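You operate a simulated robot arm through the tools that you are given. There is no shell and no other tool. Be economical: measure what you need, move in short steps, check, and stop when the job is done.

The job below is to be done with a simulated two-armed robot. You get a single attempt, and the scene is never put back.

Task
Move the card tube toward the table's end, hold it, plug it, then stand it on the packing stand.
Fine: for the plugging it stands about a hand's length in from the end edge, in line with where it stood; the green plug goes right home. Set down upright: card tube.

It is judged by the outcome, as a careful person would: the job done as asked, and still so three seconds after it is handed in. It fails if anything else is knocked over, pushed out of place, dropped, spilled or broken.

Robot
Two 7-joint arms with two-finger grippers on one trunk, on a base that drives. Base frame: it is fixed to the floor where the robot stands at the start and does not move with it; the origin is under the middle of the robot, x ahead of it, y to its left, z up; the surface under the hand at the start is at about z = 0.8. Lengths are in m, angles in degrees, forces in N, time in s.
The left shoulder is at the start at [0.031, 0.159, 1.207], the right one opposite. With the tool pointing down near the work surface each hand reaches from about 0.18 to 0.7 m from the robot's upright axis, wherever it stands, measured 20 degrees to its own side. Places, roughly: mouth of the card tube [0.6, -0.1, 0.9]; open end of the blue table [0.8, -0.3, 0.8]; top of the packing stand [-1, -1, 0.7]; white tissue roll [-1.25, -0.75, 1.25]. Payload 2.45 kg a hand.
The tool frame of a hand sits at the grasp point between the pads (the TCP): z along the fingers, y along the line on which they close. The tips reach 0.026 m beyond it. The gripper opens to 0.096 m. The gripper's body begins 0.069 m behind the TCP.
Orientation is told as [roll, pitch, yaw] about the base's x, y, z axes, in that order, counted from this pose: with the fingers straight down and closing along the base's y, the tool's x points along the base's -x, its y along +y and its z along -z.

Tools
- The arms move only by the tool nudge_tool. It takes "left_deltas", "right_deltas" or both (then of equal length, played together; a hand with none holds still); each is a list of rows, each an object (a shift or turn left out is 0, a gripper value left out holds the last) with "angular": the turn, a rotation vector about the tool's x, y, z in degrees, a list of three; "linear": the shift along the tool's x, y, z in cm, a list of three; "fingers": the gripper command, from -1 (fully open) to 1 (shut), values between in proportion. In form: [{"angular": [wx, wy, wz], "linear": [x, y, z], "fingers": fingers}, ...]. A call has 1 to 10 rows; each row shifts and turns the commanded pose from where the row before left it, along the tool's axes as they then stand. A row lasts 0.2 s, in which the tool goes at most 0.05 m and 8.6 degrees; a call with a longer step from one row to the next is refused whole, and so is a gripper value outside its range. A pose out of reach is approached as far as the arm can. The call stops where the force on the tool passes 40 N (or 10 N more than at its start, if that is more) or the arm is blocked; 0.2 s more then pass. Each finger halts on what it meets, pressing with about 35 N; the grip force reading is that of the motor and also rises with nothing between the fingers. The clock runs only during rows and for 0.2 s after the last one: add rows that do not move to give the fingers time. The reply holds the time, the measured pose of the TCP, the force on the tool along the base axes, the opening and the grip force, in the units named above and with some noise, with the torque about the TCP (base axes, N m) and any sound that the robot's microphone picked up.
- Cameras (640 x 400 px; columns grow to the right, rows downward): "scene" is now at [0.072, -0.0024, 1.6707]; the picture's right is [0.01, -1.00, -0.00], its down [-0.84, -0.01, -0.55] and it looks along [0.55, 0.01, -0.84] (base axes); focal length 259 px, centre (320, 200). "left" rides on the left gripper at [0.082, -0.003, -0.098] in its tool frame; the picture's right is [0.04, 1.00, 0.00], its down [-0.73, 0.03, -0.68] and it looks along [-0.68, 0.03, 0.73] (tool axes); focal length 256 px, centre (320, 200). "right" rides on the right gripper at [0.082, 0.003, -0.098] in its tool frame; the picture's right is [-0.04, 1.00, 0.00], its down [-0.73, -0.03, -0.68] and it looks along [-0.68, -0.03, 0.73] (tool axes); focal length 256 px, centre (320, 200). There is no depth. A picture from a camera that has moved, and an enlarged one, comes with that camera's place and axes in the base frame and with its lens.
- grab_frame(camera): a new picture of that camera. The clock stands still meanwhile.
- move_column(by): slides the trunk up (or, below 0, down) by that many m; the arms and the scene camera ride with it, the base frame stays. It gives what a move gives, with no picture.
- base_move(legs): drives the robot by 1 to 6 legs, each [ahead, left, turn to the left] in m, m and degrees, along the robot's own axes; the way and the turn of a leg run together, so that a leg with both is an arc; at most 1.5 m and 180 degrees a leg. The arms and the cameras ride along, it lands a little off, and it stops where it bumps. It gives what a move gives.
- head_to(pan, tilt): turns the head with the scene camera to pan (to the left, within 120 degrees either way) and tilt (down, from -29 to 69), counted from straight ahead of the robot. It gives what a move gives.
- zoom(camera, box): a new picture of the part [left, top, right, bottom] of that camera's present view, enlarged. The clock stands still meanwhile.
- sign_off(): hands the job in; it is judged then, once.

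Go step by step. Nothing tells you exact positions but the pictures and the camera data: compare them with the known pose of the tool, close in by small moves and look again before you grip or let go. The budget is 120 turns and 88 pictures, counting those below and the enlarged ones. Unless the task says otherwise, let go and move clear before handing in, and close with one line.

The tools are called after "Call:" by a JSON object that holds its "method" and its "body". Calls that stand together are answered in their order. nudge_tool: Moves the arms, as the interface text tells. Its arguments: {"type":"object","properties":{"left_deltas":{"type":"array","items":{"type":"object","properties":{"angular":{"type":"array","items":{"type":"number"}},"linear":{"type":"array","items":{"type":"number"}},"fingers":{"type":"number"}}}},"right_deltas":{"type":"array","items":{"type":"object","properties":{"angular":{"type":"array","items":{"type":"number"}},"linear":{"type":"array","items":{"type":"number"}},"fingers":{"type":"number"}}}}},"required":[]} The other tools are called the same way: move_column (by) slides the trunk up or down; base_move (legs) drives the base; head_to (pan, tilt) turns the head that bears the scene camera; grab_frame (camera) takes a picture; zoom (camera, box) takes an enlarged picture of a part of a camera's view; sign_off () hands the job in.

At the start:

```text
time: 0.0
left_ee_pos: [0.543, 0.0602, 1.209]
left_tool_rot: [0.1, 0.1, 0.1]
left_ft_force: [-0.8, -0.1, 0.3]
left_wrist_torque: [-0.03, 0.0, 0.0]
left_gripper_width: 0.0957
left_finger_force: 0.1
right_ee_pos: [0.4354, -0.3181, 1.1523]
right_tool_rot: [0.1, 0.1, 0.1]
right_ft_force: [0.2, 0.2, -0.5]
right_wrist_torque: [-0.03, -0.03, 0.03]
right_gripper_width: 0.0962
right_finger_force: 0.1
trunk travel left (down, up): [-0.375, 0.192]
robot x, y, heading: [-0.0026, 0.0008, 0.1]
head pan, tilt: [0.5, 56.6]
```

scene: 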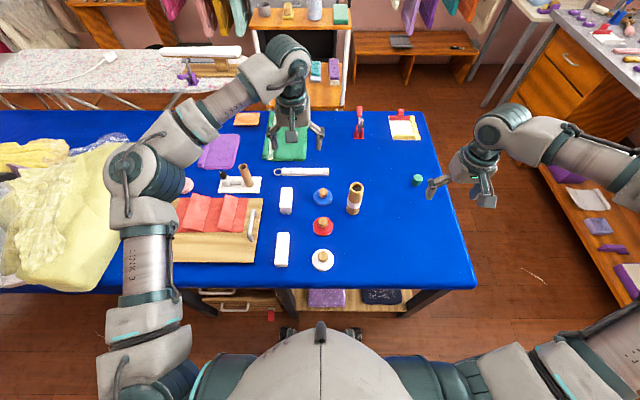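
right: 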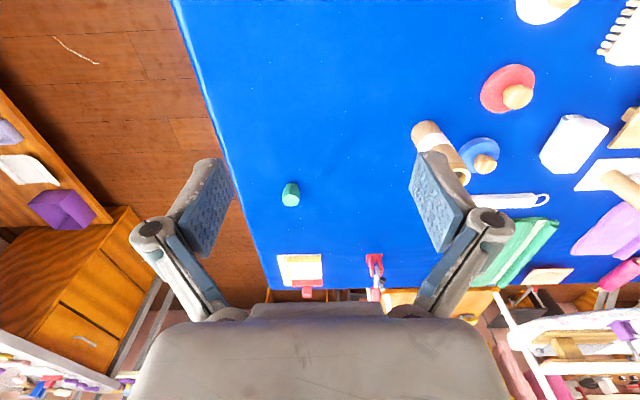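
left: 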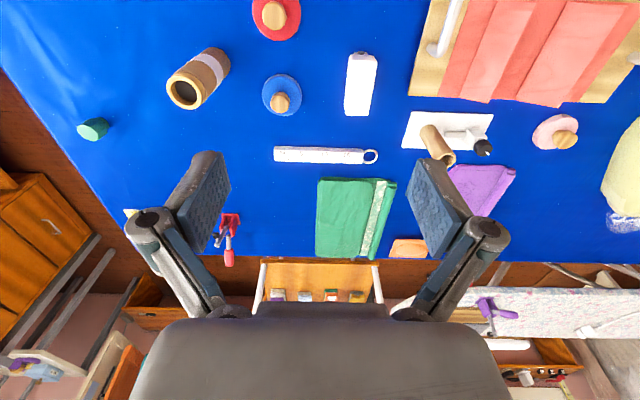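

The tube stands on the blue table near the middle, the green plug lies closer to the right-hand end edge. I'll enlarge the view for measuring.

Call:
{"method": "zoom", "body": {"camera": "scene", "box": [300, 100, 500, 300]}}

Call:
{"method": "zoom", "body": {"camera": "left", "box": [60, 20, 300, 170]}}

```text
2.00 times, centred on (400, 200) of scene
camera zoom: at [0.072, -0.0024, 1.6707], right [0.01, -1.0, 0.0], down [-0.84, -0.01, -0.55], along [0.55, 0.01, -0.84], focal length 518 px, centre (160, 200)
```

zoom: 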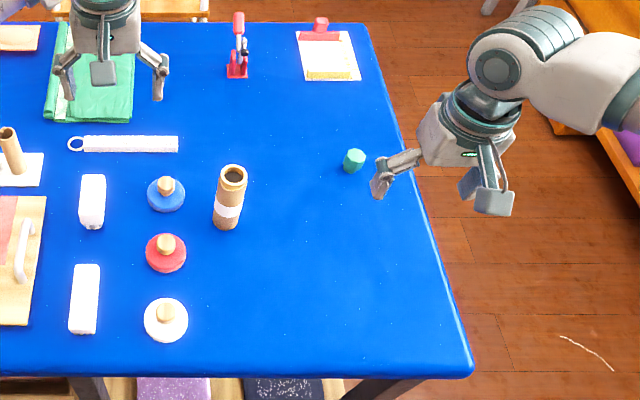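

```text
2.67 times, centred on (180, 95) of left
camera zoom: at [0.4609, 0.0576, 1.3079], right [-0.04, 1.0, 0.0], down [0.73, 0.03, 0.68], along [0.68, 0.03, -0.73], focal length 683 px, centre (693, 480)
```

zoom: 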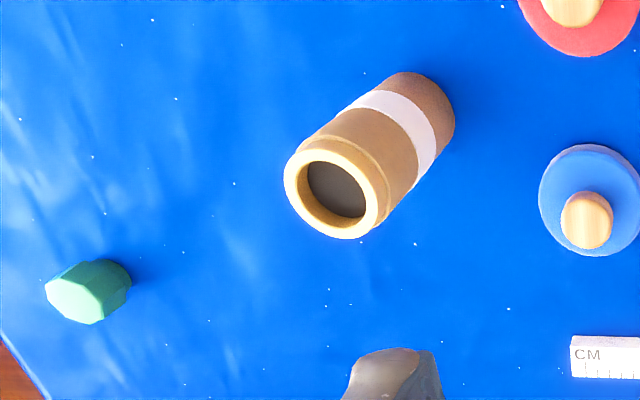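

The tube stands at about (0.595, -0.12) and the green plug at about (0.72, -0.38). The end edge is near y = -0.50, so the plugging place is about (0.595, -0.32). I'll check the floor in front of the base before driving right.

Call:
{"method": "head_to", "body": {"pan": -20, "tilt": 69}}

Call:
{"method": "grab_frame", "body": {"camera": "scene"}}

```text
time: 0.8
left_ee_pos: [0.5388, 0.0613, 1.2121]
left_tool_rot: [0.1, 0.0, 0.0]
left_ft_force: [-0.6, 0.2, -0.2]
left_wrist_torque: [0.02, 0.0, 0.0]
left_gripper_width: 0.096
left_finger_force: 0.0
right_ee_pos: [0.4322, -0.3178, 1.1537]
right_tool_rot: [0.0, -0.1, 0.0]
right_ft_force: [0.3, 0.4, -0.4]
right_wrist_torque: [0.01, 0.02, -0.02]
right_gripper_width: 0.0958
right_finger_force: 0.1
trunk travel left (down, up): [-0.375, 0.192]
robot x, y, heading: [0.0011, -0.0004, 0.3]
head pan, tilt: [-20.0, 68.8]
```

```text
82 pictures are left
camera scene: at [0.0536, -0.0221, 1.6573], right [-0.34, -0.94, 0.0], down [-0.88, 0.32, -0.36], along [0.34, -0.12, -0.93], focal length 259 px, centre (320, 200)
```

scene: 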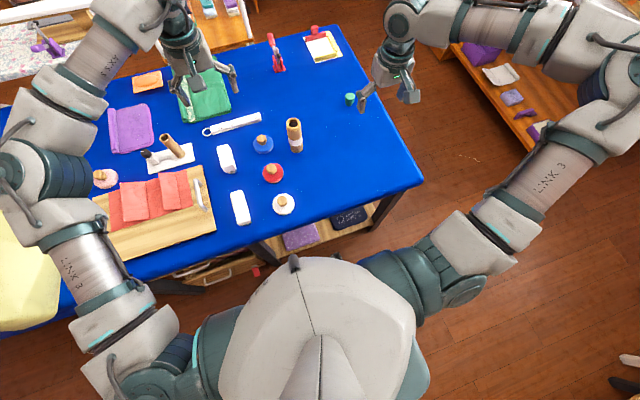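

The floor to the right is clear and the legs stay back from the table's front edge. I drive sideways to the right and lower the trunk slightly.

Call:
{"method": "base_move", "body": {"legs": [[0, -0.24, 0]]}}

Call:
{"method": "head_to", "body": {"pan": 0, "tilt": 50}}

Call:
{"method": "grab_frame", "body": {"camera": "scene"}}

```text
time: 2.6
left_ee_pos: [0.5379, -0.1778, 1.2107]
left_tool_rot: [0.2, 0.0, -0.3]
left_ft_force: [-0.3, 0.3, 0.8]
left_wrist_torque: [0.04, 0.04, 0.0]
left_gripper_width: 0.096
left_finger_force: 0.0
right_ee_pos: [0.4298, -0.5565, 1.1535]
right_tool_rot: [0.1, 0.0, -0.1]
right_ft_force: [-0.2, -0.3, -0.2]
right_wrist_torque: [0.03, -0.01, 0.03]
right_gripper_width: 0.0961
right_finger_force: 0.0
trunk travel left (down, up): [-0.375, 0.192]
robot x, y, heading: [-0.0016, -0.2338, -0.4]
head pan, tilt: [-20.0, 68.8]
```

```text
time: 3.4
left_ee_pos: [0.5361, -0.175, 1.2137]
left_tool_rot: [0.0, -0.3, -0.3]
left_ft_force: [1.1, 0.3, 0.2]
left_wrist_torque: [0.0, -0.03, -0.01]
left_gripper_width: 0.0958
left_finger_force: 0.1
right_ee_pos: [0.4275, -0.5534, 1.1544]
right_tool_rot: [-0.1, -0.3, -0.1]
right_ft_force: [-0.2, 1.0, 0.2]
right_wrist_torque: [0.0, -0.03, -0.03]
right_gripper_width: 0.0961
right_finger_force: 0.1
trunk travel left (down, up): [-0.375, 0.192]
robot x, y, heading: [0.0017, -0.2346, -0.1]
head pan, tilt: [0.0, 50.0]
```

```text
81 pictures are left
camera scene: at [0.0778, -0.237, 1.6791], right [0.0, -1.0, 0.0], down [-0.77, 0.0, -0.64], along [0.64, 0.0, -0.77], focal length 259 px, centre (320, 200)
```

scene: 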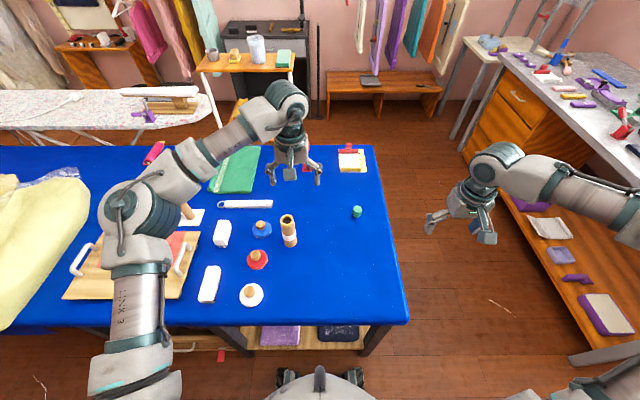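

Call:
{"method": "zoom", "body": {"camera": "scene", "box": [240, 140, 420, 300]}}

Call:
{"method": "grab_frame", "body": {"camera": "left"}}

```text
2.50 times, centred on (330, 220) of scene
camera zoom: at [0.0778, -0.237, 1.6791], right [0.0, -1.0, 0.0], down [-0.77, 0.0, -0.64], along [0.64, 0.0, -0.77], focal length 647 px, centre (295, 150)
```

zoom: 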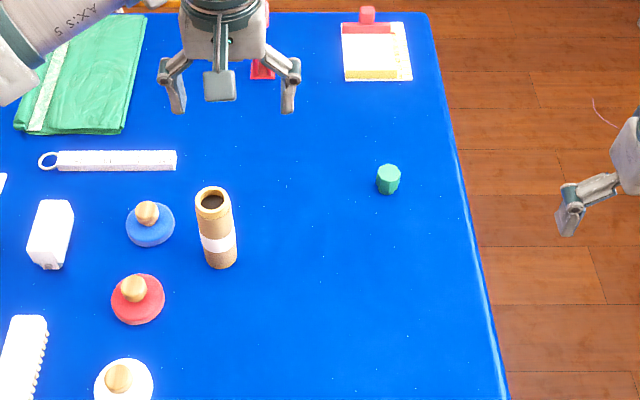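

```text
79 pictures are left
camera left: at [0.453, -0.1783, 1.3113], right [-0.04, 1.0, 0.0], down [0.73, 0.03, 0.68], along [0.68, 0.03, -0.73], focal length 256 px, centre (320, 200)
```

left: 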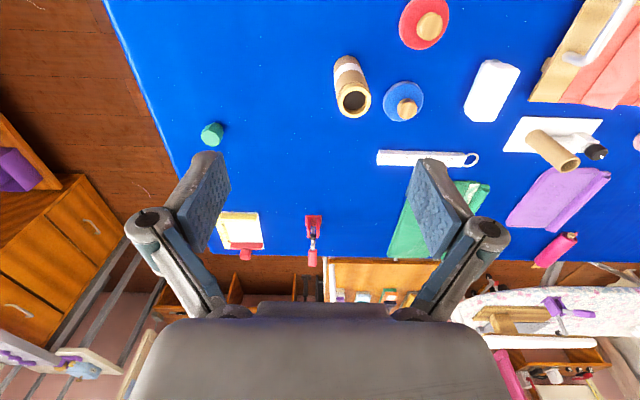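

The mouth triangulates to about (0.588, -0.124, 0.958), the table top to z ≈ 0.80 and the end edge to y ≈ -0.525. That puts the plugging spot at about (0.588, -0.34). I now tilt the left hand so its fingers point forward and down for a side grip.

Call:
{"method": "nudge_tool", "body": {"left_deltas": [{"angular": [0, -8.4, 0], "linear": [2, 0, 0]}, {"angular": [0, -8.4, 0], "linear": [2, 0, 0]}, {"angular": [0, -8.4, 0], "linear": [2, 0, 0]}, {"angular": [0, -8.4, 0], "linear": [2, 1, 0]}, {"angular": [0, -8.4, 0], "linear": [2, 2, 0]}, {"angular": [0, -8.0, 0], "linear": [2, 2, 0]}]}}

```text
time: 4.8
left_ee_pos: [0.4258, -0.1258, 1.1717]
left_tool_rot: [-0.1, -50.4, -0.1]
left_ft_force: [-0.2, 0.7, 0.1]
left_wrist_torque: [0.01, 0.0, 0.0]
left_gripper_width: 0.0958
left_finger_force: 0.2
right_ee_pos: [0.4273, -0.5522, 1.1557]
right_tool_rot: [0.1, -0.3, -0.3]
right_ft_force: [-0.5, -0.4, -0.4]
right_wrist_torque: [-0.03, 0.01, 0.01]
right_gripper_width: 0.096
right_finger_force: 0.0
trunk travel left (down, up): [-0.375, 0.192]
robot x, y, heading: [-0.0018, -0.2389, 0.1]
head pan, tilt: [0.0, 50.0]
```

The hand is tilted as wanted. I lower it to just short of the tube.

Call:
{"method": "nudge_tool", "body": {"left_deltas": [{"linear": [2.39, 0, 2.4]}, {"linear": [2.39, 0, 2.4]}, {"linear": [2.39, 0, 2.4]}, {"linear": [2.39, 0, 2.4]}, {"linear": [2.39, 0, 2.4]}, {"linear": [2.39, 0, 2.4]}, {"linear": [2.39, 0, 2.4]}, {"linear": [2.39, 0, 2.4]}]}}

Call:
{"method": "grab_frame", "body": {"camera": "left"}}

Call:
{"method": "grab_frame", "body": {"camera": "scene"}}

```text
time: 6.6
left_ee_pos: [0.4546, -0.1251, 0.9015]
left_tool_rot: [0.1, -50.3, -0.4]
left_ft_force: [-0.4, 0.5, -0.5]
left_wrist_torque: [-0.01, -0.03, 0.01]
left_gripper_width: 0.096
left_finger_force: 0.1
right_ee_pos: [0.4275, -0.5548, 1.1551]
right_tool_rot: [0.1, -0.2, -0.2]
right_ft_force: [-0.3, 0.2, 0.3]
right_wrist_torque: [0.01, -0.03, 0.02]
right_gripper_width: 0.0961
right_finger_force: 0.0
trunk travel left (down, up): [-0.375, 0.192]
robot x, y, heading: [-0.0024, -0.2377, -0.3]
head pan, tilt: [0.0, 50.0]
```

```text
78 pictures are left
camera left: at [0.3275, -0.129, 0.9013], right [-0.02, 1.0, -0.03], down [-0.05, 0.03, 1.0], along [1.0, 0.02, 0.05], focal length 256 px, centre (320, 200)
```

left: 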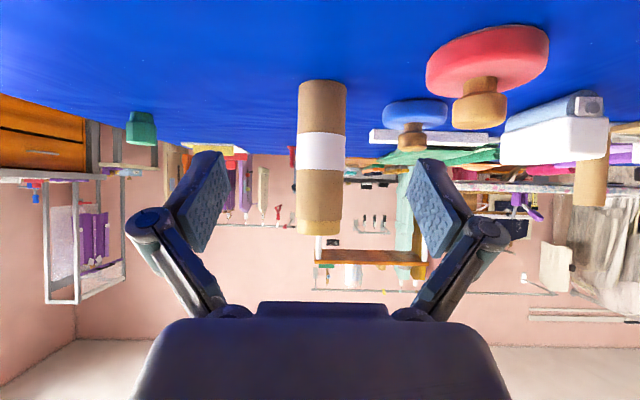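

```text
77 pictures are left
camera scene: at [0.0783, -0.239, 1.6792], right [0.0, -1.0, 0.0], down [-0.77, 0.0, -0.64], along [0.64, 0.0, -0.77], focal length 259 px, centre (320, 200)
```

scene: 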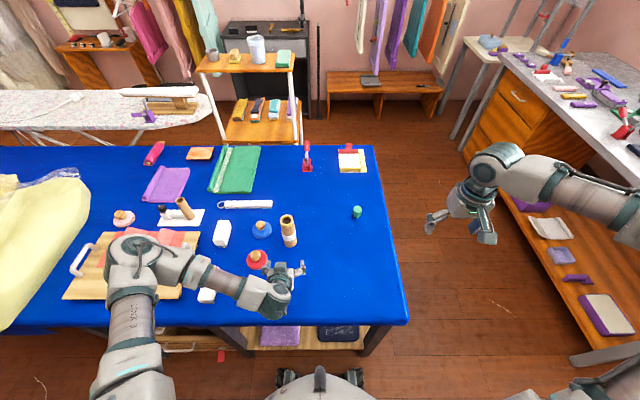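

The hand is aligned with the tube at y ≈ -0.124. The plug looks like it stands narrow end down. I'll take a closer look at the plug, then move in on the tube.

Call:
{"method": "zoom", "body": {"camera": "left", "box": [100, 90, 180, 160]}}

Call:
{"method": "nudge_tool", "body": {"left_deltas": [{"linear": [-1.76, 0, 2.86]}, {"linear": [-1.76, 0, 2.86]}, {"linear": [-1.76, 0, 2.86]}, {"linear": [-1.76, 0.1, 2.86]}, {}]}}

Call:
{"method": "grab_frame", "body": {"camera": "left"}}

Call:
{"method": "zoom", "body": {"camera": "scene", "box": [240, 180, 400, 300]}}

```text
5.71 times, centred on (140, 125) of left
camera zoom: at [0.3275, -0.129, 0.9013], right [-0.02, 1.0, -0.03], down [-0.05, 0.03, 1.0], along [1.0, 0.02, 0.05], focal length 1463 px, centre (1349, 629)
```

zoom: 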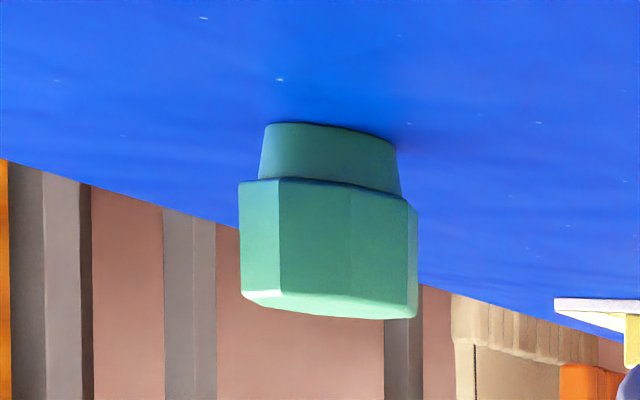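

```text
time: 7.8
left_ee_pos: [0.5853, -0.1251, 0.8822]
left_tool_rot: [0.1, -50.3, -0.2]
left_ft_force: [-0.7, -0.6, -0.8]
left_wrist_torque: [-0.01, -0.02, -0.02]
left_gripper_width: 0.0962
left_finger_force: 0.0
right_ee_pos: [0.4267, -0.5542, 1.1556]
right_tool_rot: [0.1, -0.3, -0.2]
right_ft_force: [-0.2, -0.7, -0.4]
right_wrist_torque: [-0.03, 0.01, -0.02]
right_gripper_width: 0.0958
right_finger_force: 0.0
trunk travel left (down, up): [-0.375, 0.192]
robot x, y, heading: [-0.0006, -0.237, -0.4]
head pan, tilt: [0.0, 50.0]
```

```text
75 pictures are left
camera left: at [0.4569, -0.1275, 0.8832], right [-0.02, 1.0, -0.03], down [-0.05, 0.03, 1.0], along [1.0, 0.02, 0.05], focal length 256 px, centre (320, 200)
```

left: 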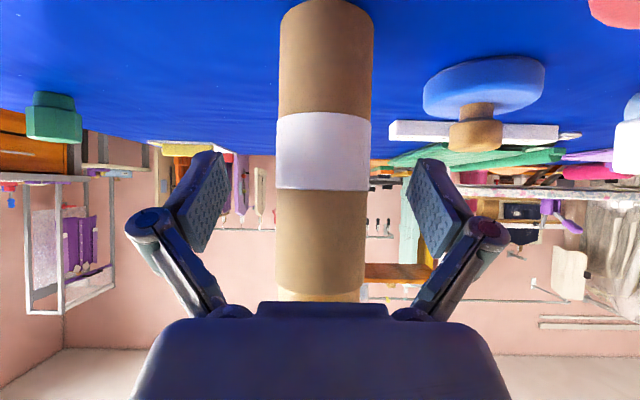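

```text
3.33 times, centred on (320, 240) of scene
camera zoom: at [0.0775, -0.2383, 1.6792], right [0.0, -1.0, 0.0], down [-0.77, 0.0, -0.64], along [0.64, 0.0, -0.77], focal length 862 px, centre (320, 67)
```

zoom: 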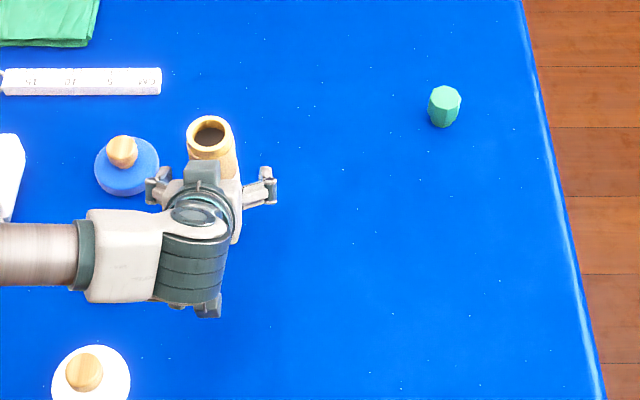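

The tube sits between the pads. The plug has a wide octagonal head on top and a narrow stem below, which is the right way up. I close on the tube.

Call:
{"method": "nudge_tool", "body": {"left_deltas": [{"fingers": 1}, {"fingers": 1}, {"fingers": 1}, {"fingers": 1}]}}

```text
time: 8.8
left_ee_pos: [0.5859, -0.1249, 0.8828]
left_tool_rot: [0.1, -50.2, -0.2]
left_ft_force: [1.9, -0.1, 2.4]
left_wrist_torque: [-0.04, -0.21, 0.04]
left_gripper_width: 0.0489
left_finger_force: 35.0
right_ee_pos: [0.4282, -0.5546, 1.1548]
right_tool_rot: [0.1, -0.3, -0.2]
right_ft_force: [-0.3, 0.5, -0.6]
right_wrist_torque: [-0.02, 0.03, 0.01]
right_gripper_width: 0.0961
right_finger_force: 0.0
trunk travel left (down, up): [-0.375, 0.192]
robot x, y, heading: [0.0007, -0.2315, -0.0]
head pan, tilt: [0.0, 50.0]
```

Gripped at 49 mm. I lift it 2 cm and carry it straight toward the end edge.

Call:
{"method": "nudge_tool", "body": {"left_deltas": [{"linear": [-0.77, 0, -0.64]}, {"linear": [-0.77, 0, -0.64]}, {"linear": [0, -2.7, 0]}, {"linear": [0, -2.7, 0]}, {"linear": [0, -2.7, 0]}, {"linear": [0, -2.7, 0]}, {"linear": [0, -2.7, 0]}, {"linear": [0, -2.7, 0]}, {"linear": [0, -2.7, 0]}, {"linear": [0, -2.6, 0]}]}}

Call:
{"method": "grab_frame", "body": {"camera": "scene"}}

Call:
{"method": "grab_frame", "body": {"camera": "left"}}

```text
time: 11.0
left_ee_pos: [0.5834, -0.3424, 0.9022]
left_tool_rot: [0.2, -50.3, -0.3]
left_ft_force: [0.2, -0.3, -1.2]
left_wrist_torque: [0.01, -0.02, 0.01]
left_gripper_width: 0.0487
left_finger_force: 34.6
right_ee_pos: [0.4265, -0.556, 1.1548]
right_tool_rot: [0.1, -0.3, -0.1]
right_ft_force: [-0.3, 0.9, 0.4]
right_wrist_torque: [0.01, 0.01, 0.02]
right_gripper_width: 0.0963
right_finger_force: 0.1
trunk travel left (down, up): [-0.375, 0.192]
robot x, y, heading: [-0.0014, -0.2351, -0.2]
head pan, tilt: [0.0, 50.0]
```

```text
73 pictures are left
camera scene: at [0.0779, -0.2427, 1.6791], right [0.0, -1.0, 0.0], down [-0.77, 0.0, -0.64], along [0.64, 0.0, -0.77], focal length 259 px, centre (320, 200)
```

scene: 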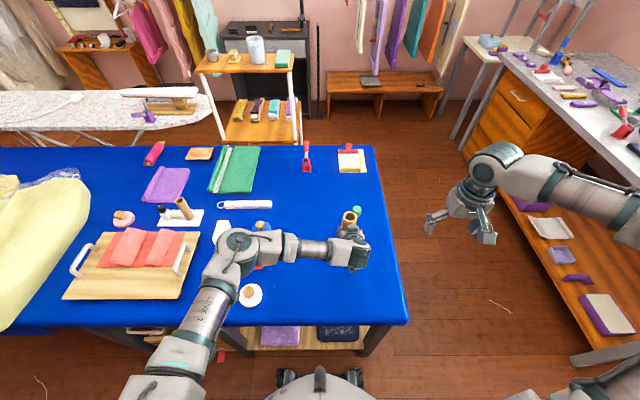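

```text
72 pictures are left
camera left: at [0.4556, -0.3453, 0.9017], right [-0.02, 1.0, -0.03], down [-0.05, 0.03, 1.0], along [1.0, 0.02, 0.05], focal length 256 px, centre (320, 200)
```

left: 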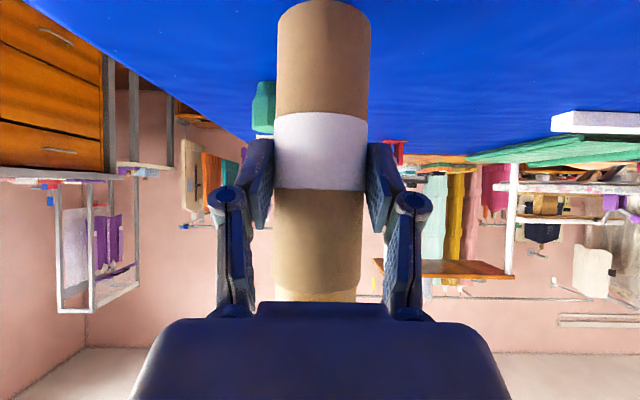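

The tube is upright in the grip and about 0.19 m in from the end edge. The plug is slightly out of the right hand's reach, so I edge the base forward 5 cm while the tube is still clear of the table, drawing the left hand back by the same amount afterwards.

Call:
{"method": "base_move", "body": {"legs": [[0.05, 0, 0]]}}

```text
time: 11.9
left_ee_pos: [0.629, -0.3431, 0.9042]
left_tool_rot: [0.1, -50.5, -0.3]
left_ft_force: [0.2, 0.7, -0.6]
left_wrist_torque: [0.02, 0.04, 0.05]
left_gripper_width: 0.049
left_finger_force: 35.2
right_ee_pos: [0.4704, -0.5559, 1.1582]
right_tool_rot: [0.1, -0.6, -0.1]
right_ft_force: [0.3, -0.8, -0.1]
right_wrist_torque: [-0.01, -0.01, 0.01]
right_gripper_width: 0.0962
right_finger_force: 0.1
trunk travel left (down, up): [-0.375, 0.192]
robot x, y, heading: [0.0485, -0.2368, -0.1]
head pan, tilt: [0.0, 50.0]
```

No bump. The left hand draws back and lowers the tube onto the table.

Call:
{"method": "nudge_tool", "body": {"left_deltas": [{"linear": [1.4, 0, -1.66]}, {"linear": [1.4, 0, -1.66]}, {}, {"linear": [0.5, 0, 0.43]}, {"linear": [0.5, 0, 0.43]}, {"linear": [0.5, 0, 0.43]}, {}]}}

Call:
{"method": "grab_frame", "body": {"camera": "left"}}

```text
time: 13.5
left_ee_pos: [0.5871, -0.3399, 0.8837]
left_tool_rot: [-0.1, -50.4, -0.2]
left_ft_force: [0.3, 0.0, 1.6]
left_wrist_torque: [-0.04, 0.0, 0.01]
left_gripper_width: 0.0489
left_finger_force: 35.8
right_ee_pos: [0.4726, -0.5534, 1.1563]
right_tool_rot: [0.0, -0.6, 0.0]
right_ft_force: [0.4, -0.5, 0.3]
right_wrist_torque: [0.02, -0.01, 0.03]
right_gripper_width: 0.0958
right_finger_force: 0.0
trunk travel left (down, up): [-0.375, 0.192]
robot x, y, heading: [0.0466, -0.2364, -0.4]
head pan, tilt: [0.0, 50.0]
```

```text
71 pictures are left
camera left: at [0.4588, -0.3422, 0.8832], right [-0.02, 1.0, -0.03], down [-0.06, 0.03, 1.0], along [1.0, 0.02, 0.06], focal length 256 px, centre (320, 200)
```

left: 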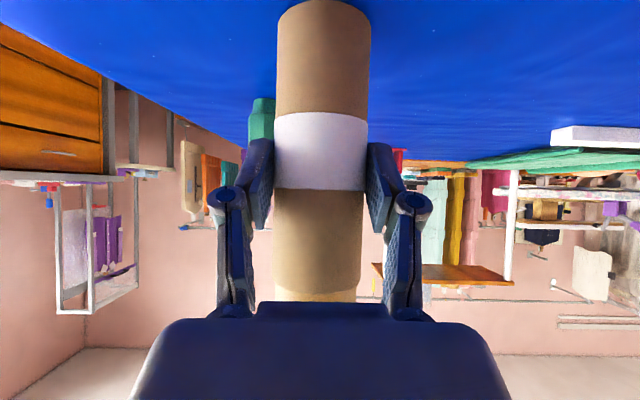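

The tube rests where wanted. I now bring the right hand to above the plug.

Call:
{"method": "nudge_tool", "body": {"right_deltas": [{"linear": [-3.6, 2.33, 2.4]}, {"linear": [-3.6, 2.33, 2.4]}, {"linear": [-3.6, 2.33, 2.4]}, {"linear": [-3.6, 2.33, 2.4]}, {"linear": [-3.6, 2.33, 2.4]}, {"linear": [-3.6, 2.33, 2.4]}, {"linear": [-3.6, 2.33, 2.4]}, {}]}}

Call:
{"method": "grab_frame", "body": {"camera": "right"}}

Call:
{"method": "grab_frame", "body": {"camera": "scene"}}

```text
time: 15.3
left_ee_pos: [0.5866, -0.3398, 0.8831]
left_tool_rot: [-0.2, -50.4, -0.1]
left_ft_force: [-0.5, -0.8, 0.9]
left_wrist_torque: [-0.12, 0.0, -0.04]
left_gripper_width: 0.0487
left_finger_force: 34.9
right_ee_pos: [0.6167, -0.4636, 1.023]
right_tool_rot: [0.0, -0.5, -0.1]
right_ft_force: [-0.7, -0.8, -0.8]
right_wrist_torque: [0.0, -0.02, 0.01]
right_gripper_width: 0.0962
right_finger_force: 0.0
right hand out of reach, approached as far as the arm can: row 5, 6, 7
trunk travel left (down, up): [-0.375, 0.192]
robot x, y, heading: [0.0452, -0.2349, -0.5]
head pan, tilt: [0.0, 50.0]
```

```text
70 pictures are left
camera right: at [0.5343, -0.4611, 1.121], right [0.04, 1.0, 0.0], down [0.73, -0.03, 0.69], along [0.68, -0.03, -0.73], focal length 256 px, centre (320, 200)
```

right: 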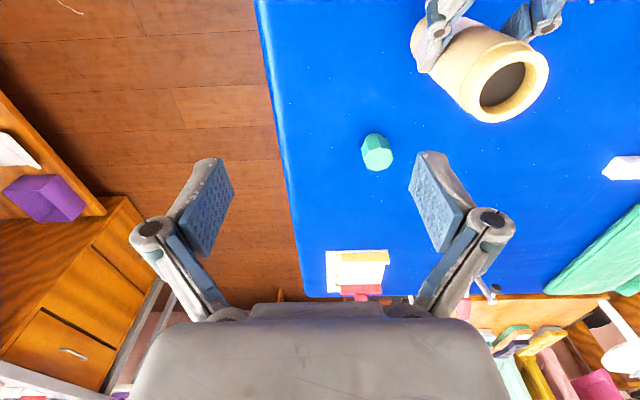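

```text
69 pictures are left
camera scene: at [0.1266, -0.2405, 1.6791], right [0.0, -1.0, 0.0], down [-0.77, 0.0, -0.64], along [0.64, 0.0, -0.77], focal length 259 px, centre (320, 200)
```

scene: 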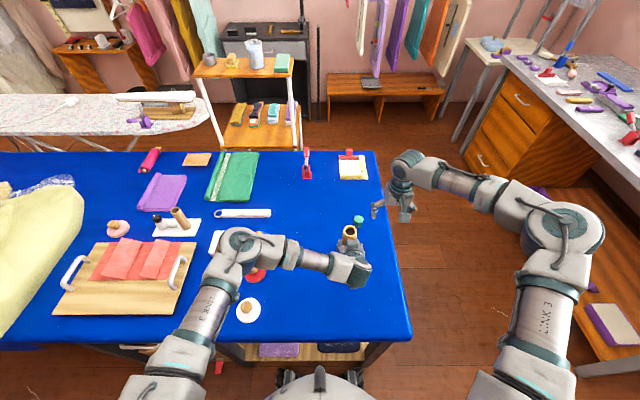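

The right arm can't reach the plug from here. Both things are near the table's end, so working from that end with the left hand on the tube and the right on the plug is far easier. I set the tube free, back off and raise both hands.

Call:
{"method": "nudge_tool", "body": {"left_deltas": [{"fingers": -1}, {"fingers": -1}, {"fingers": -1}, {"fingers": -1}, {"linear": [1.0, 0, -1.2]}, {"linear": [2.5, 0, -3.0]}, {"linear": [2.5, 0, -3.0]}, {"linear": [2.5, 0, -3.0]}]}}

Call:
{"method": "grab_frame", "body": {"camera": "left"}}

Call:
{"method": "grab_frame", "body": {"camera": "scene"}}

```text
time: 17.1
left_ee_pos: [0.4524, -0.3403, 0.8809]
left_tool_rot: [-0.1, -50.5, -0.1]
left_ft_force: [-0.5, -0.3, 0.8]
left_wrist_torque: [0.03, -0.02, 0.01]
left_gripper_width: 0.0961
left_finger_force: 0.0
right_ee_pos: [0.6162, -0.4632, 1.0244]
right_tool_rot: [0.0, -0.6, -0.1]
right_ft_force: [0.5, -0.5, 0.3]
right_wrist_torque: [0.01, 0.02, 0.02]
right_gripper_width: 0.0956
right_finger_force: 0.0
trunk travel left (down, up): [-0.375, 0.192]
robot x, y, heading: [0.0469, -0.2337, -0.3]
head pan, tilt: [0.0, 50.0]
```

```text
68 pictures are left
camera left: at [0.3243, -0.3434, 0.8808], right [-0.02, 1.0, -0.03], down [-0.06, 0.03, 1.0], along [1.0, 0.02, 0.06], focal length 256 px, centre (320, 200)
```

left: 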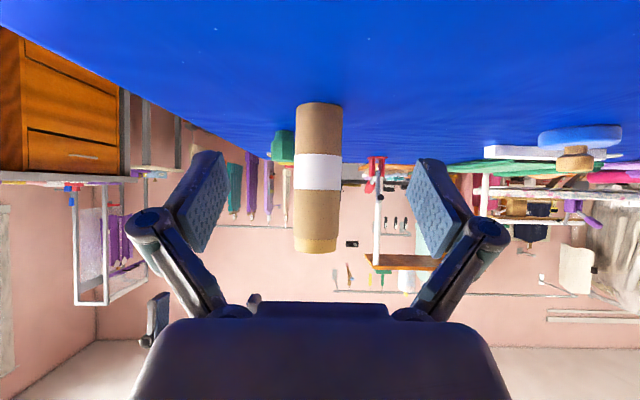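

```text
67 pictures are left
camera scene: at [0.1255, -0.2409, 1.6792], right [0.0, -1.0, 0.0], down [-0.77, 0.0, -0.64], along [0.64, 0.0, -0.77], focal length 259 px, centre (320, 200)
```

scene: 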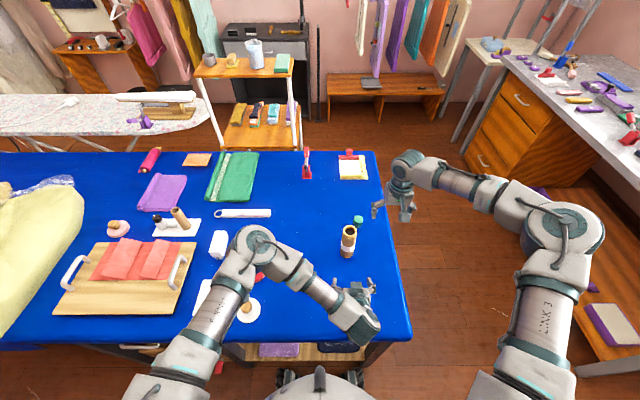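

The tube stands freely and upright. I raise both hands well clear before driving round to the end.

Call:
{"method": "nudge_tool", "body": {"left_deltas": [{"linear": [-2.87, 0, -3.06]}, {"linear": [-2.87, 0, -3.06]}, {"linear": [-2.87, 0, -3.06]}, {"linear": [-2.87, 0, -3.06]}, {"linear": [-2.87, 0, -3.06]}, {"linear": [-2.87, 0, -3.06]}, {}], "right_deltas": [{"linear": [2, -0.3, -2.5]}, {"linear": [2, -0.3, -2.5]}, {"linear": [2, -0.3, -2.5]}, {"linear": [2, -0.3, -2.5]}, {"linear": [2, -0.3, -2.5]}, {"linear": [2, -0.3, -2.5]}, {}]}}

Call:
{"method": "head_to", "body": {"pan": -75, "tilt": 45}}

Call:
{"method": "grab_frame", "body": {"camera": "scene"}}

```text
time: 18.7
left_ee_pos: [0.4232, -0.3383, 1.1359]
left_tool_rot: [-0.1, -50.3, -0.1]
left_ft_force: [-0.3, 0.3, 0.3]
left_wrist_torque: [0.01, 0.01, -0.03]
left_gripper_width: 0.0959
left_finger_force: 0.0
right_ee_pos: [0.4996, -0.4778, 1.175]
right_tool_rot: [-0.1, -0.5, 0.0]
right_ft_force: [0.7, -0.5, -0.3]
right_wrist_torque: [0.04, 0.01, 0.02]
right_gripper_width: 0.0958
right_finger_force: 0.1
trunk travel left (down, up): [-0.375, 0.192]
robot x, y, heading: [0.0466, -0.2369, -0.2]
head pan, tilt: [0.0, 50.0]
```

```text
time: 20.2
left_ee_pos: [0.4213, -0.3394, 1.135]
left_tool_rot: [0.0, -50.5, 0.0]
left_ft_force: [0.5, 0.2, 0.8]
left_wrist_torque: [-0.01, 0.03, 0.03]
left_gripper_width: 0.0962
left_finger_force: 0.1
right_ee_pos: [0.4994, -0.4778, 1.176]
right_tool_rot: [-0.1, -0.6, -0.1]
right_ft_force: [-1.0, -0.5, 0.4]
right_wrist_torque: [0.03, -0.01, 0.03]
right_gripper_width: 0.0959
right_finger_force: 0.1
trunk travel left (down, up): [-0.375, 0.192]
robot x, y, heading: [0.047, -0.2388, -0.5]
head pan, tilt: [-75.0, 45.0]
```

```text
66 pictures are left
camera scene: at [0.069, -0.3189, 1.6861], right [-0.97, -0.26, 0.0], down [-0.18, 0.69, -0.7], along [0.18, -0.68, -0.71], focal length 259 px, centre (320, 200)
```

scene: 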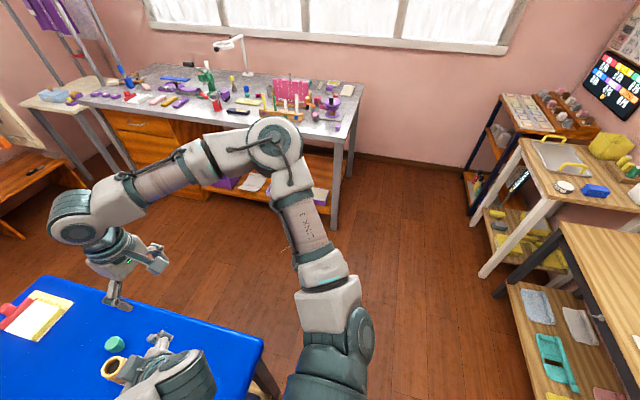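

There's open floor round the end of the table, with the grey bench well back at about y = -1.6. I drive back, right, forward and turn left to face the end.

Call:
{"method": "base_move", "body": {"legs": [[-0.15, 0, 0], [0, -0.68, 0], [0.75, 0, 0], [0, 0, 90]]}}

Call:
{"method": "head_to", "body": {"pan": 0, "tilt": 55}}

Call:
{"method": "grab_frame", "body": {"camera": "scene"}}

```text
time: 32.5
left_ee_pos: [0.7387, -0.5359, 1.1364]
left_tool_rot: [-0.5, -50.3, 91.2]
left_ft_force: [-0.3, 0.9, -0.3]
left_wrist_torque: [-0.01, 0.01, -0.03]
left_gripper_width: 0.0959
left_finger_force: 0.1
right_ee_pos: [0.8773, -0.4573, 1.1778]
right_tool_rot: [-0.3, -0.5, 91.0]
right_ft_force: [0.6, 0.2, 0.2]
right_wrist_torque: [-0.01, -0.02, 0.03]
right_gripper_width: 0.0957
right_finger_force: 0.0
trunk travel left (down, up): [-0.375, 0.192]
robot x, y, heading: [0.6463, -0.9096, 90.8]
head pan, tilt: [-75.0, 45.0]
```

```text
time: 33.9
left_ee_pos: [0.744, -0.5382, 1.1365]
left_tool_rot: [0.0, -50.6, 91.1]
left_ft_force: [-0.1, -0.2, -0.5]
left_wrist_torque: [0.02, -0.01, -0.02]
left_gripper_width: 0.0961
left_finger_force: 0.0
right_ee_pos: [0.8832, -0.4606, 1.1776]
right_tool_rot: [-0.2, -0.6, 91.0]
right_ft_force: [0.1, -0.7, 0.3]
right_wrist_torque: [0.0, 0.01, 0.0]
right_gripper_width: 0.096
right_finger_force: 0.0
trunk travel left (down, up): [-0.375, 0.192]
robot x, y, heading: [0.6512, -0.9071, 91.1]
head pan, tilt: [0.0, 55.0]
```

```text
65 pictures are left
camera scene: at [0.6512, -0.837, 1.6727], right [1.0, 0.02, 0.0], down [0.01, -0.82, -0.57], along [-0.01, 0.57, -0.82], focal length 259 px, centre (320, 200)
```

scene: 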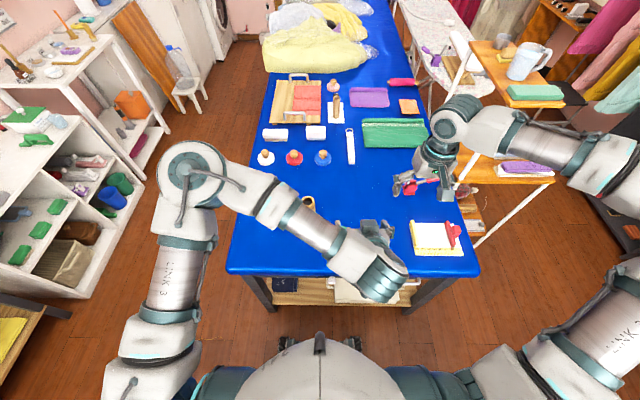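

I'm facing the end of the table. The tube mouth is hidden under the left forearm. I edge 5 cm ahead and line each hand up with its object while staying high.

Call:
{"method": "base_move", "body": {"legs": [[0.05, 0, 0]]}}

Call:
{"method": "nudge_tool", "body": {"left_deltas": [{"linear": [1, 4, -1]}, {"linear": [1, 4, -1]}, {"linear": [1, 4, -1]}, {"linear": [1, 3.5, -1]}, {}], "right_deltas": [{"linear": [0, 3, 0]}, {"linear": [0, 3, 0]}, {"linear": [0, 3, 0]}, {"linear": [0, 3, 0]}, {}]}}

Call:
{"method": "grab_frame", "body": {"camera": "scene"}}

Call:
{"method": "grab_frame", "body": {"camera": "right"}}

```text
time: 34.9
left_ee_pos: [0.7438, -0.4944, 1.1396]
left_tool_rot: [-0.2, -50.9, 90.9]
left_ft_force: [1.3, -0.8, 0.0]
left_wrist_torque: [0.03, 0.01, 0.01]
left_gripper_width: 0.0962
left_finger_force: 0.0
right_ee_pos: [0.8823, -0.4154, 1.1795]
right_tool_rot: [-0.1, -1.0, 90.9]
right_ft_force: [-0.6, 0.3, -0.2]
right_wrist_torque: [0.01, -0.02, -0.03]
right_gripper_width: 0.0961
right_finger_force: 0.1
trunk travel left (down, up): [-0.375, 0.192]
robot x, y, heading: [0.6485, -0.8618, 90.9]
head pan, tilt: [0.0, 55.0]
```

```text
time: 36.1
left_ee_pos: [0.6263, -0.5313, 1.1408]
left_tool_rot: [-0.2, -50.7, 90.9]
left_ft_force: [0.1, -0.2, -0.2]
left_wrist_torque: [-0.01, -0.01, 0.03]
left_gripper_width: 0.0961
left_finger_force: 0.0
left hand out of reach, approached as far as the arm can: row 3, 4
right_ee_pos: [0.7632, -0.416, 1.1802]
right_tool_rot: [-0.1, -0.8, 90.8]
right_ft_force: [0.6, -0.3, -0.3]
right_wrist_torque: [-0.01, -0.01, -0.02]
right_gripper_width: 0.096
right_finger_force: 0.1
trunk travel left (down, up): [-0.375, 0.192]
robot x, y, heading: [0.6453, -0.8623, 91.0]
head pan, tilt: [0.0, 55.0]
```

```text
64 pictures are left
camera scene: at [0.6501, -0.7871, 1.6728], right [1.0, 0.02, 0.0], down [0.01, -0.82, -0.57], along [-0.01, 0.57, -0.82], focal length 259 px, centre (320, 200)
```

scene: 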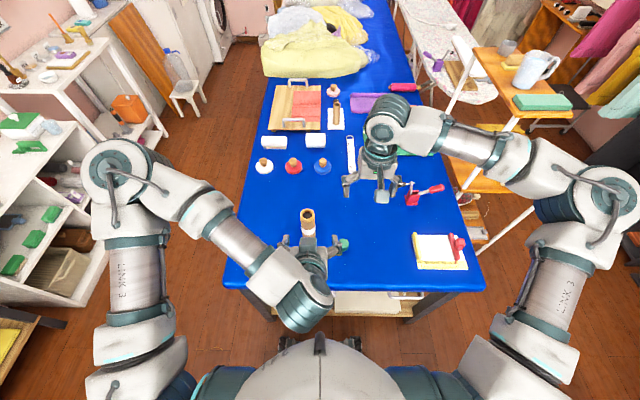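

```text
63 pictures are left
camera right: at [0.7604, -0.4994, 1.2767], right [-1.0, 0.03, 0.0], down [0.02, 0.72, 0.69], along [0.02, 0.69, -0.72], focal length 256 px, centre (320, 200)
```

right: 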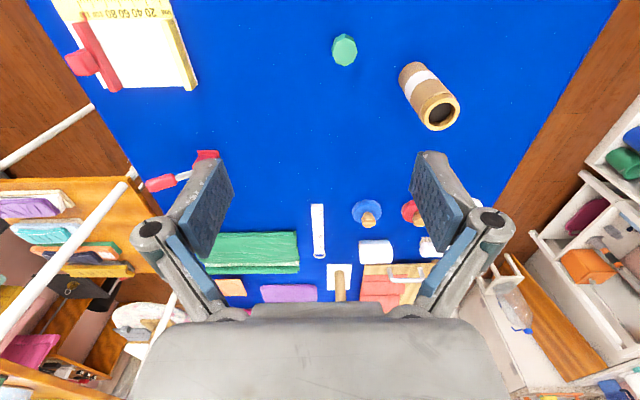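

In this frame the tube mouth is at about (0.605, -0.343) and the plug at about (0.724, -0.396). I shift the left hand aside to make room and bring the right hand down over the plug.

Call:
{"method": "nudge_tool", "body": {"left_deltas": [{"linear": [-0.5, 3, 0.5]}, {"linear": [-0.5, 3, 0.5]}, {"linear": [0, 2, 0]}, {}, {}, {}, {}, {}], "right_deltas": [{"linear": [-1, 0, 0]}, {"linear": [-1, 1, 0]}, {"linear": [0, 2.9, 0]}, {"linear": [0, 0, 4.0]}, {"linear": [0, 0, 4.0]}, {"linear": [0, 0, 4.0]}, {"linear": [0, 0, 4.0]}, {"linear": [0, 0, 4.0]}]}}

Call:
{"method": "grab_frame", "body": {"camera": "right"}}

Call:
{"method": "grab_frame", "body": {"camera": "scene"}}

```text
time: 37.9
left_ee_pos: [0.5718, -0.4832, 1.1538]
left_tool_rot: [-0.5, -50.5, 91.2]
left_ft_force: [0.3, 0.1, -0.1]
left_wrist_torque: [-0.04, -0.02, 0.0]
left_gripper_width: 0.096
left_finger_force: 0.1
left hand out of reach, approached as far as the arm can: row 1, 2, 3
right_ee_pos: [0.7722, -0.4165, 0.9864]
right_tool_rot: [-0.2, -0.7, 90.9]
right_ft_force: [-0.1, 1.5, -0.6]
right_wrist_torque: [0.01, 0.02, -0.03]
right_gripper_width: 0.096
right_finger_force: 0.1
right hand out of reach, approached as far as the arm can: row 1, 2, 3, 7, 8
trunk travel left (down, up): [-0.375, 0.192]
robot x, y, heading: [0.6482, -0.8625, 90.8]
head pan, tilt: [0.0, 55.0]
```

```text
62 pictures are left
camera right: at [0.7691, -0.5009, 1.0832], right [-1.0, 0.02, 0.0], down [0.02, 0.72, 0.69], along [0.02, 0.69, -0.72], focal length 256 px, centre (320, 200)
```

right: 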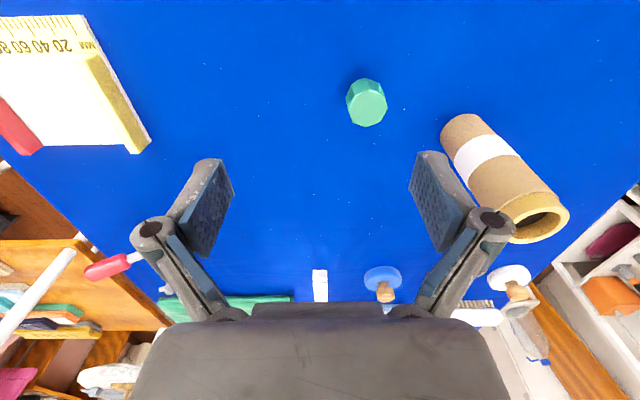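

```text
61 pictures are left
camera scene: at [0.6445, -0.7857, 1.6727], right [1.0, 0.02, 0.0], down [0.01, -0.82, -0.57], along [-0.01, 0.57, -0.82], focal length 259 px, centre (320, 200)
```

scene: 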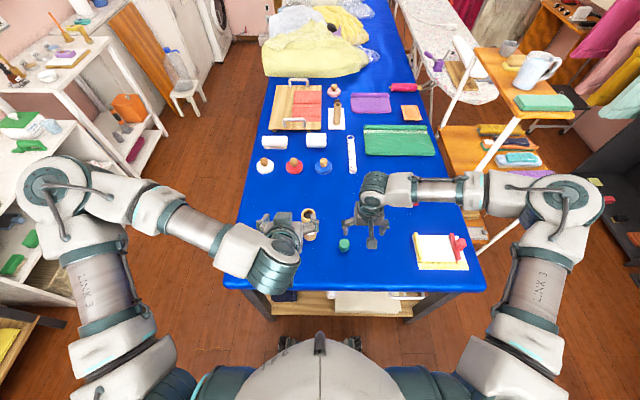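

Both arms report reach limits, likely from the wrist angle as the forearms come in from the sides. The plug measures (0.727, -0.40). I try turning the right hand 32° to the left, then moving over the plug.

Call:
{"method": "nudge_tool", "body": {"right_deltas": [{"angular": [0, 0, -8]}, {"angular": [0, 0, -8]}, {"angular": [0, 0, -8]}, {"angular": [0, 0, -8]}, {"linear": [-1.8, 1.5, 0]}, {"linear": [-1.8, 1.5, 0]}, {}]}}

Call:
{"method": "grab_frame", "body": {"camera": "right"}}

```text
time: 39.5
left_ee_pos: [0.5723, -0.4813, 1.1527]
left_tool_rot: [-0.4, -50.6, 91.1]
left_ft_force: [-0.2, -0.2, -0.2]
left_wrist_torque: [0.01, 0.0, 0.05]
left_gripper_width: 0.096
left_finger_force: 0.0
right_ee_pos: [0.7698, -0.4197, 0.9918]
right_tool_rot: [-0.6, -0.5, 123.0]
right_ft_force: [-0.9, 0.7, 0.4]
right_wrist_torque: [0.01, 0.02, -0.01]
right_gripper_width: 0.0958
right_finger_force: 0.0
right hand out of reach, approached as far as the arm can: row 5, 6
trunk travel left (down, up): [-0.375, 0.192]
robot x, y, heading: [0.6456, -0.8615, 90.8]
head pan, tilt: [0.0, 55.0]
```

```text
60 pictures are left
camera right: at [0.8096, -0.4912, 1.0898], right [-0.86, -0.51, -0.01], down [-0.38, 0.62, 0.69], along [-0.34, 0.59, -0.73], focal length 256 px, centre (320, 200)
```

right: 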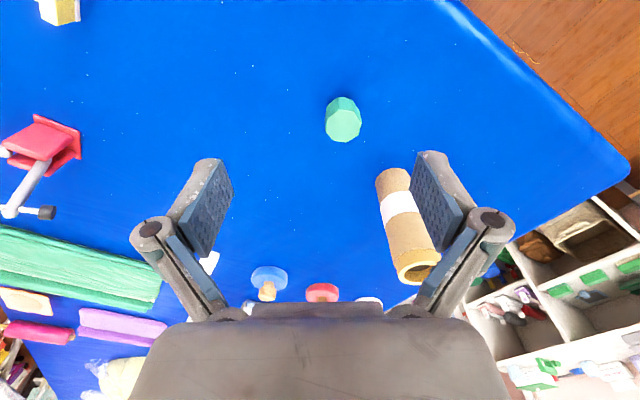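

Turning worked, but inward motion is still limited. I probe which direction is limited.

Call:
{"method": "nudge_tool", "body": {"right_deltas": [{"linear": [-2.6, -1.6, 0]}, {"linear": [-2.6, -1.6, 0]}, {}]}}

Call:
{"method": "nudge_tool", "body": {"right_deltas": [{"linear": [0, 0, 3]}, {"linear": [0, 0, 3]}, {}]}}

Call:
{"method": "nudge_tool", "body": {"right_deltas": [{"linear": [-1.6, 2.6, 0]}, {"linear": [-1.6, 2.6, 0]}, {}]}}

```text
time: 40.3
left_ee_pos: [0.5732, -0.4821, 1.152]
left_tool_rot: [-0.4, -50.6, 91.1]
left_ft_force: [0.2, 0.0, 1.1]
left_wrist_torque: [0.02, -0.03, 0.02]
left_gripper_width: 0.0961
left_finger_force: 0.1
right_ee_pos: [0.7917, -0.372, 1.0023]
right_tool_rot: [-0.7, -0.6, 123.0]
right_ft_force: [1.4, -1.1, 0.8]
right_wrist_torque: [0.03, 0.0, -0.01]
right_gripper_width: 0.0959
right_finger_force: 0.1
right hand out of reach, approached as far as the arm can: row 1, 2
trunk travel left (down, up): [-0.375, 0.192]
robot x, y, heading: [0.6491, -0.8609, 90.9]
head pan, tilt: [0.0, 55.0]
```

```text
time: 41.1
left_ee_pos: [0.5712, -0.4817, 1.1534]
left_tool_rot: [-0.5, -50.6, 91.1]
left_ft_force: [0.7, 0.4, -0.3]
left_wrist_torque: [0.01, 0.0, 0.0]
left_gripper_width: 0.0959
left_finger_force: 0.1
right_ee_pos: [0.8085, -0.3828, 0.9513]
right_tool_rot: [-0.6, -0.6, 123.0]
right_ft_force: [-0.1, -0.4, -1.1]
right_wrist_torque: [-0.03, -0.04, 0.01]
right_gripper_width: 0.0959
right_finger_force: 0.0
right hand out of reach, approached as far as the arm can: row 1, 2
trunk travel left (down, up): [-0.375, 0.192]
robot x, y, heading: [0.6493, -0.8581, 91.1]
head pan, tilt: [0.0, 55.0]
```

```text
time: 41.9
left_ee_pos: [0.5729, -0.4816, 1.1522]
left_tool_rot: [-0.4, -50.5, 91.1]
left_ft_force: [1.0, -0.1, -0.3]
left_wrist_torque: [0.0, -0.02, 0.01]
left_gripper_width: 0.0959
left_finger_force: 0.1
right_ee_pos: [0.7836, -0.405, 0.9716]
right_tool_rot: [-0.5, -0.6, 123.0]
right_ft_force: [-0.2, -0.3, 0.4]
right_wrist_torque: [0.02, 0.01, 0.02]
right_gripper_width: 0.096
right_finger_force: 0.1
right hand out of reach, approached as far as the arm can: row 1, 2
trunk travel left (down, up): [-0.375, 0.192]
robot x, y, heading: [0.6473, -0.8601, 90.7]
head pan, tilt: [0.0, 55.0]
```

The limit behaves like the forearm being at full swing about an outward elbow. The forearm comes in from the right, so I turn the right hand further to follow it and tilt its fingers inward, which should free it.

Call:
{"method": "nudge_tool", "body": {"right_deltas": [{"linear": [0, 0, -2], "angular": [0, 0, -8]}, {"angular": [0, 0, -8]}, {"angular": [0, 0, -8]}, {"angular": [0, 0, -8]}, {"angular": [0, -8, 0]}, {"angular": [0, -8, 0]}, {"angular": [0, -8, 0]}, {"angular": [0, -8, 0]}, {"angular": [0, -4, 0]}, {}]}}

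Call:
{"method": "grab_frame", "body": {"camera": "scene"}}

Call:
{"method": "grab_frame", "body": {"camera": "right"}}

```text
time: 44.1
left_ee_pos: [0.5734, -0.4802, 1.1528]
left_tool_rot: [-0.3, -50.5, 91.2]
left_ft_force: [-0.2, -0.1, 0.8]
left_wrist_torque: [0.01, -0.01, 0.02]
left_gripper_width: 0.096
left_finger_force: 0.0
right_ee_pos: [0.7847, -0.4057, 0.9901]
right_tool_rot: [-0.9, -36.0, 155.5]
right_ft_force: [-0.4, 0.4, 0.0]
right_wrist_torque: [-0.03, 0.04, 0.03]
right_gripper_width: 0.0959
right_finger_force: 0.0
trunk travel left (down, up): [-0.375, 0.192]
robot x, y, heading: [0.6498, -0.8619, 90.9]
head pan, tilt: [0.0, 55.0]
```

```text
59 pictures are left
camera scene: at [0.6457, -0.786, 1.6727], right [1.0, 0.02, 0.0], down [0.01, -0.82, -0.57], along [-0.01, 0.57, -0.82], focal length 259 px, centre (320, 200)
```

scene: 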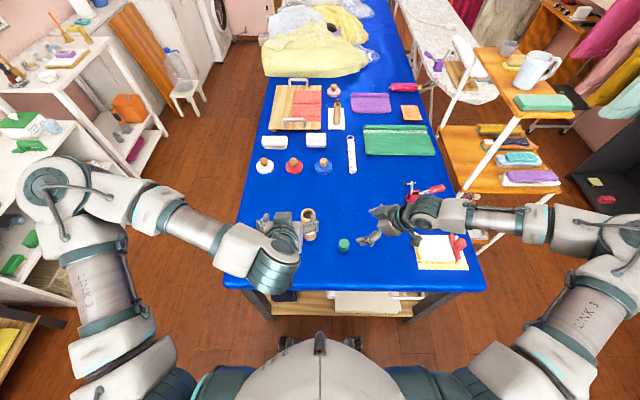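

```text
58 pictures are left
camera right: at [0.8954, -0.4625, 1.0219], right [-0.45, -0.89, 0.01], down [-0.17, 0.1, 0.98], along [-0.88, 0.44, -0.19], focal length 256 px, centre (320, 200)
```

right: 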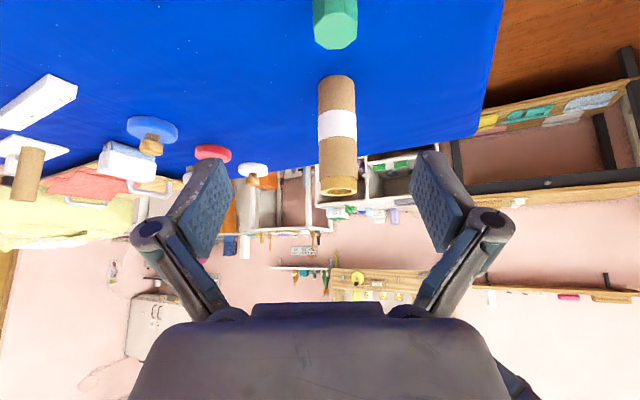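

The hand now moves freely, and the plug lies almost in line ahead of it at about (0.7255, -0.397). I move to hover above it.

Call:
{"method": "nudge_tool", "body": {"right_deltas": [{"linear": [0.42, 0.55, 3.4]}, {"linear": [0.42, 0.55, 3.4]}, {"linear": [0.42, 0.55, 3.4]}, {}]}}

Call:
{"method": "grab_frame", "body": {"camera": "right"}}

Call:
{"method": "zoom", "body": {"camera": "scene", "box": [270, 180, 430, 280]}}

```text
time: 45.1
left_ee_pos: [0.5723, -0.4826, 1.1533]
left_tool_rot: [-0.4, -50.6, 91.1]
left_ft_force: [0.5, 0.4, -0.7]
left_wrist_torque: [0.02, -0.04, -0.01]
left_gripper_width: 0.0962
left_finger_force: 0.1
right_ee_pos: [0.7347, -0.3987, 0.9019]
right_tool_rot: [-1.0, -36.1, 155.5]
right_ft_force: [-0.4, -0.2, 0.6]
right_wrist_torque: [0.05, 0.01, 0.01]
right_gripper_width: 0.0962
right_finger_force: 0.0
trunk travel left (down, up): [-0.375, 0.192]
robot x, y, heading: [0.6475, -0.8659, 90.9]
head pan, tilt: [0.0, 55.0]
```

```text
57 pictures are left
camera right: at [0.8445, -0.4544, 0.9345], right [-0.45, -0.89, 0.01], down [-0.17, 0.1, 0.98], along [-0.88, 0.44, -0.19], focal length 256 px, centre (320, 200)
```

right: 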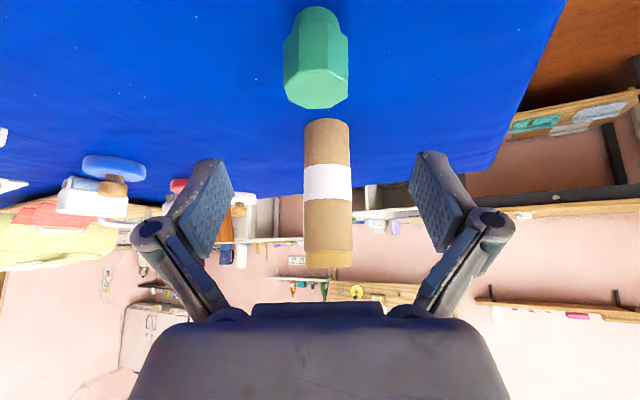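

```text
4.00 times, centred on (350, 230) of scene
camera zoom: at [0.6446, -0.7862, 1.6727], right [1.0, 0.02, 0.0], down [0.01, -0.82, -0.57], along [-0.01, 0.57, -0.82], focal length 1035 px, centre (200, 80)
```

zoom: 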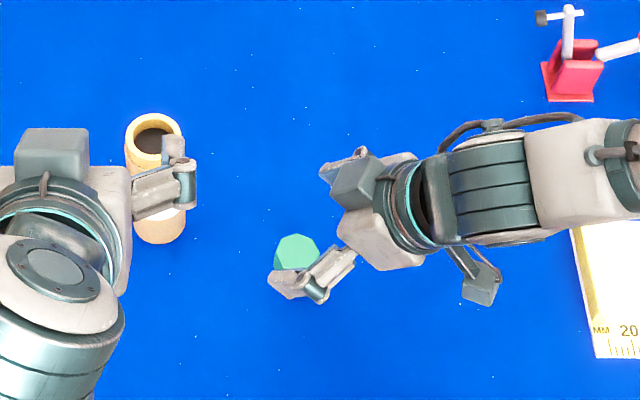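

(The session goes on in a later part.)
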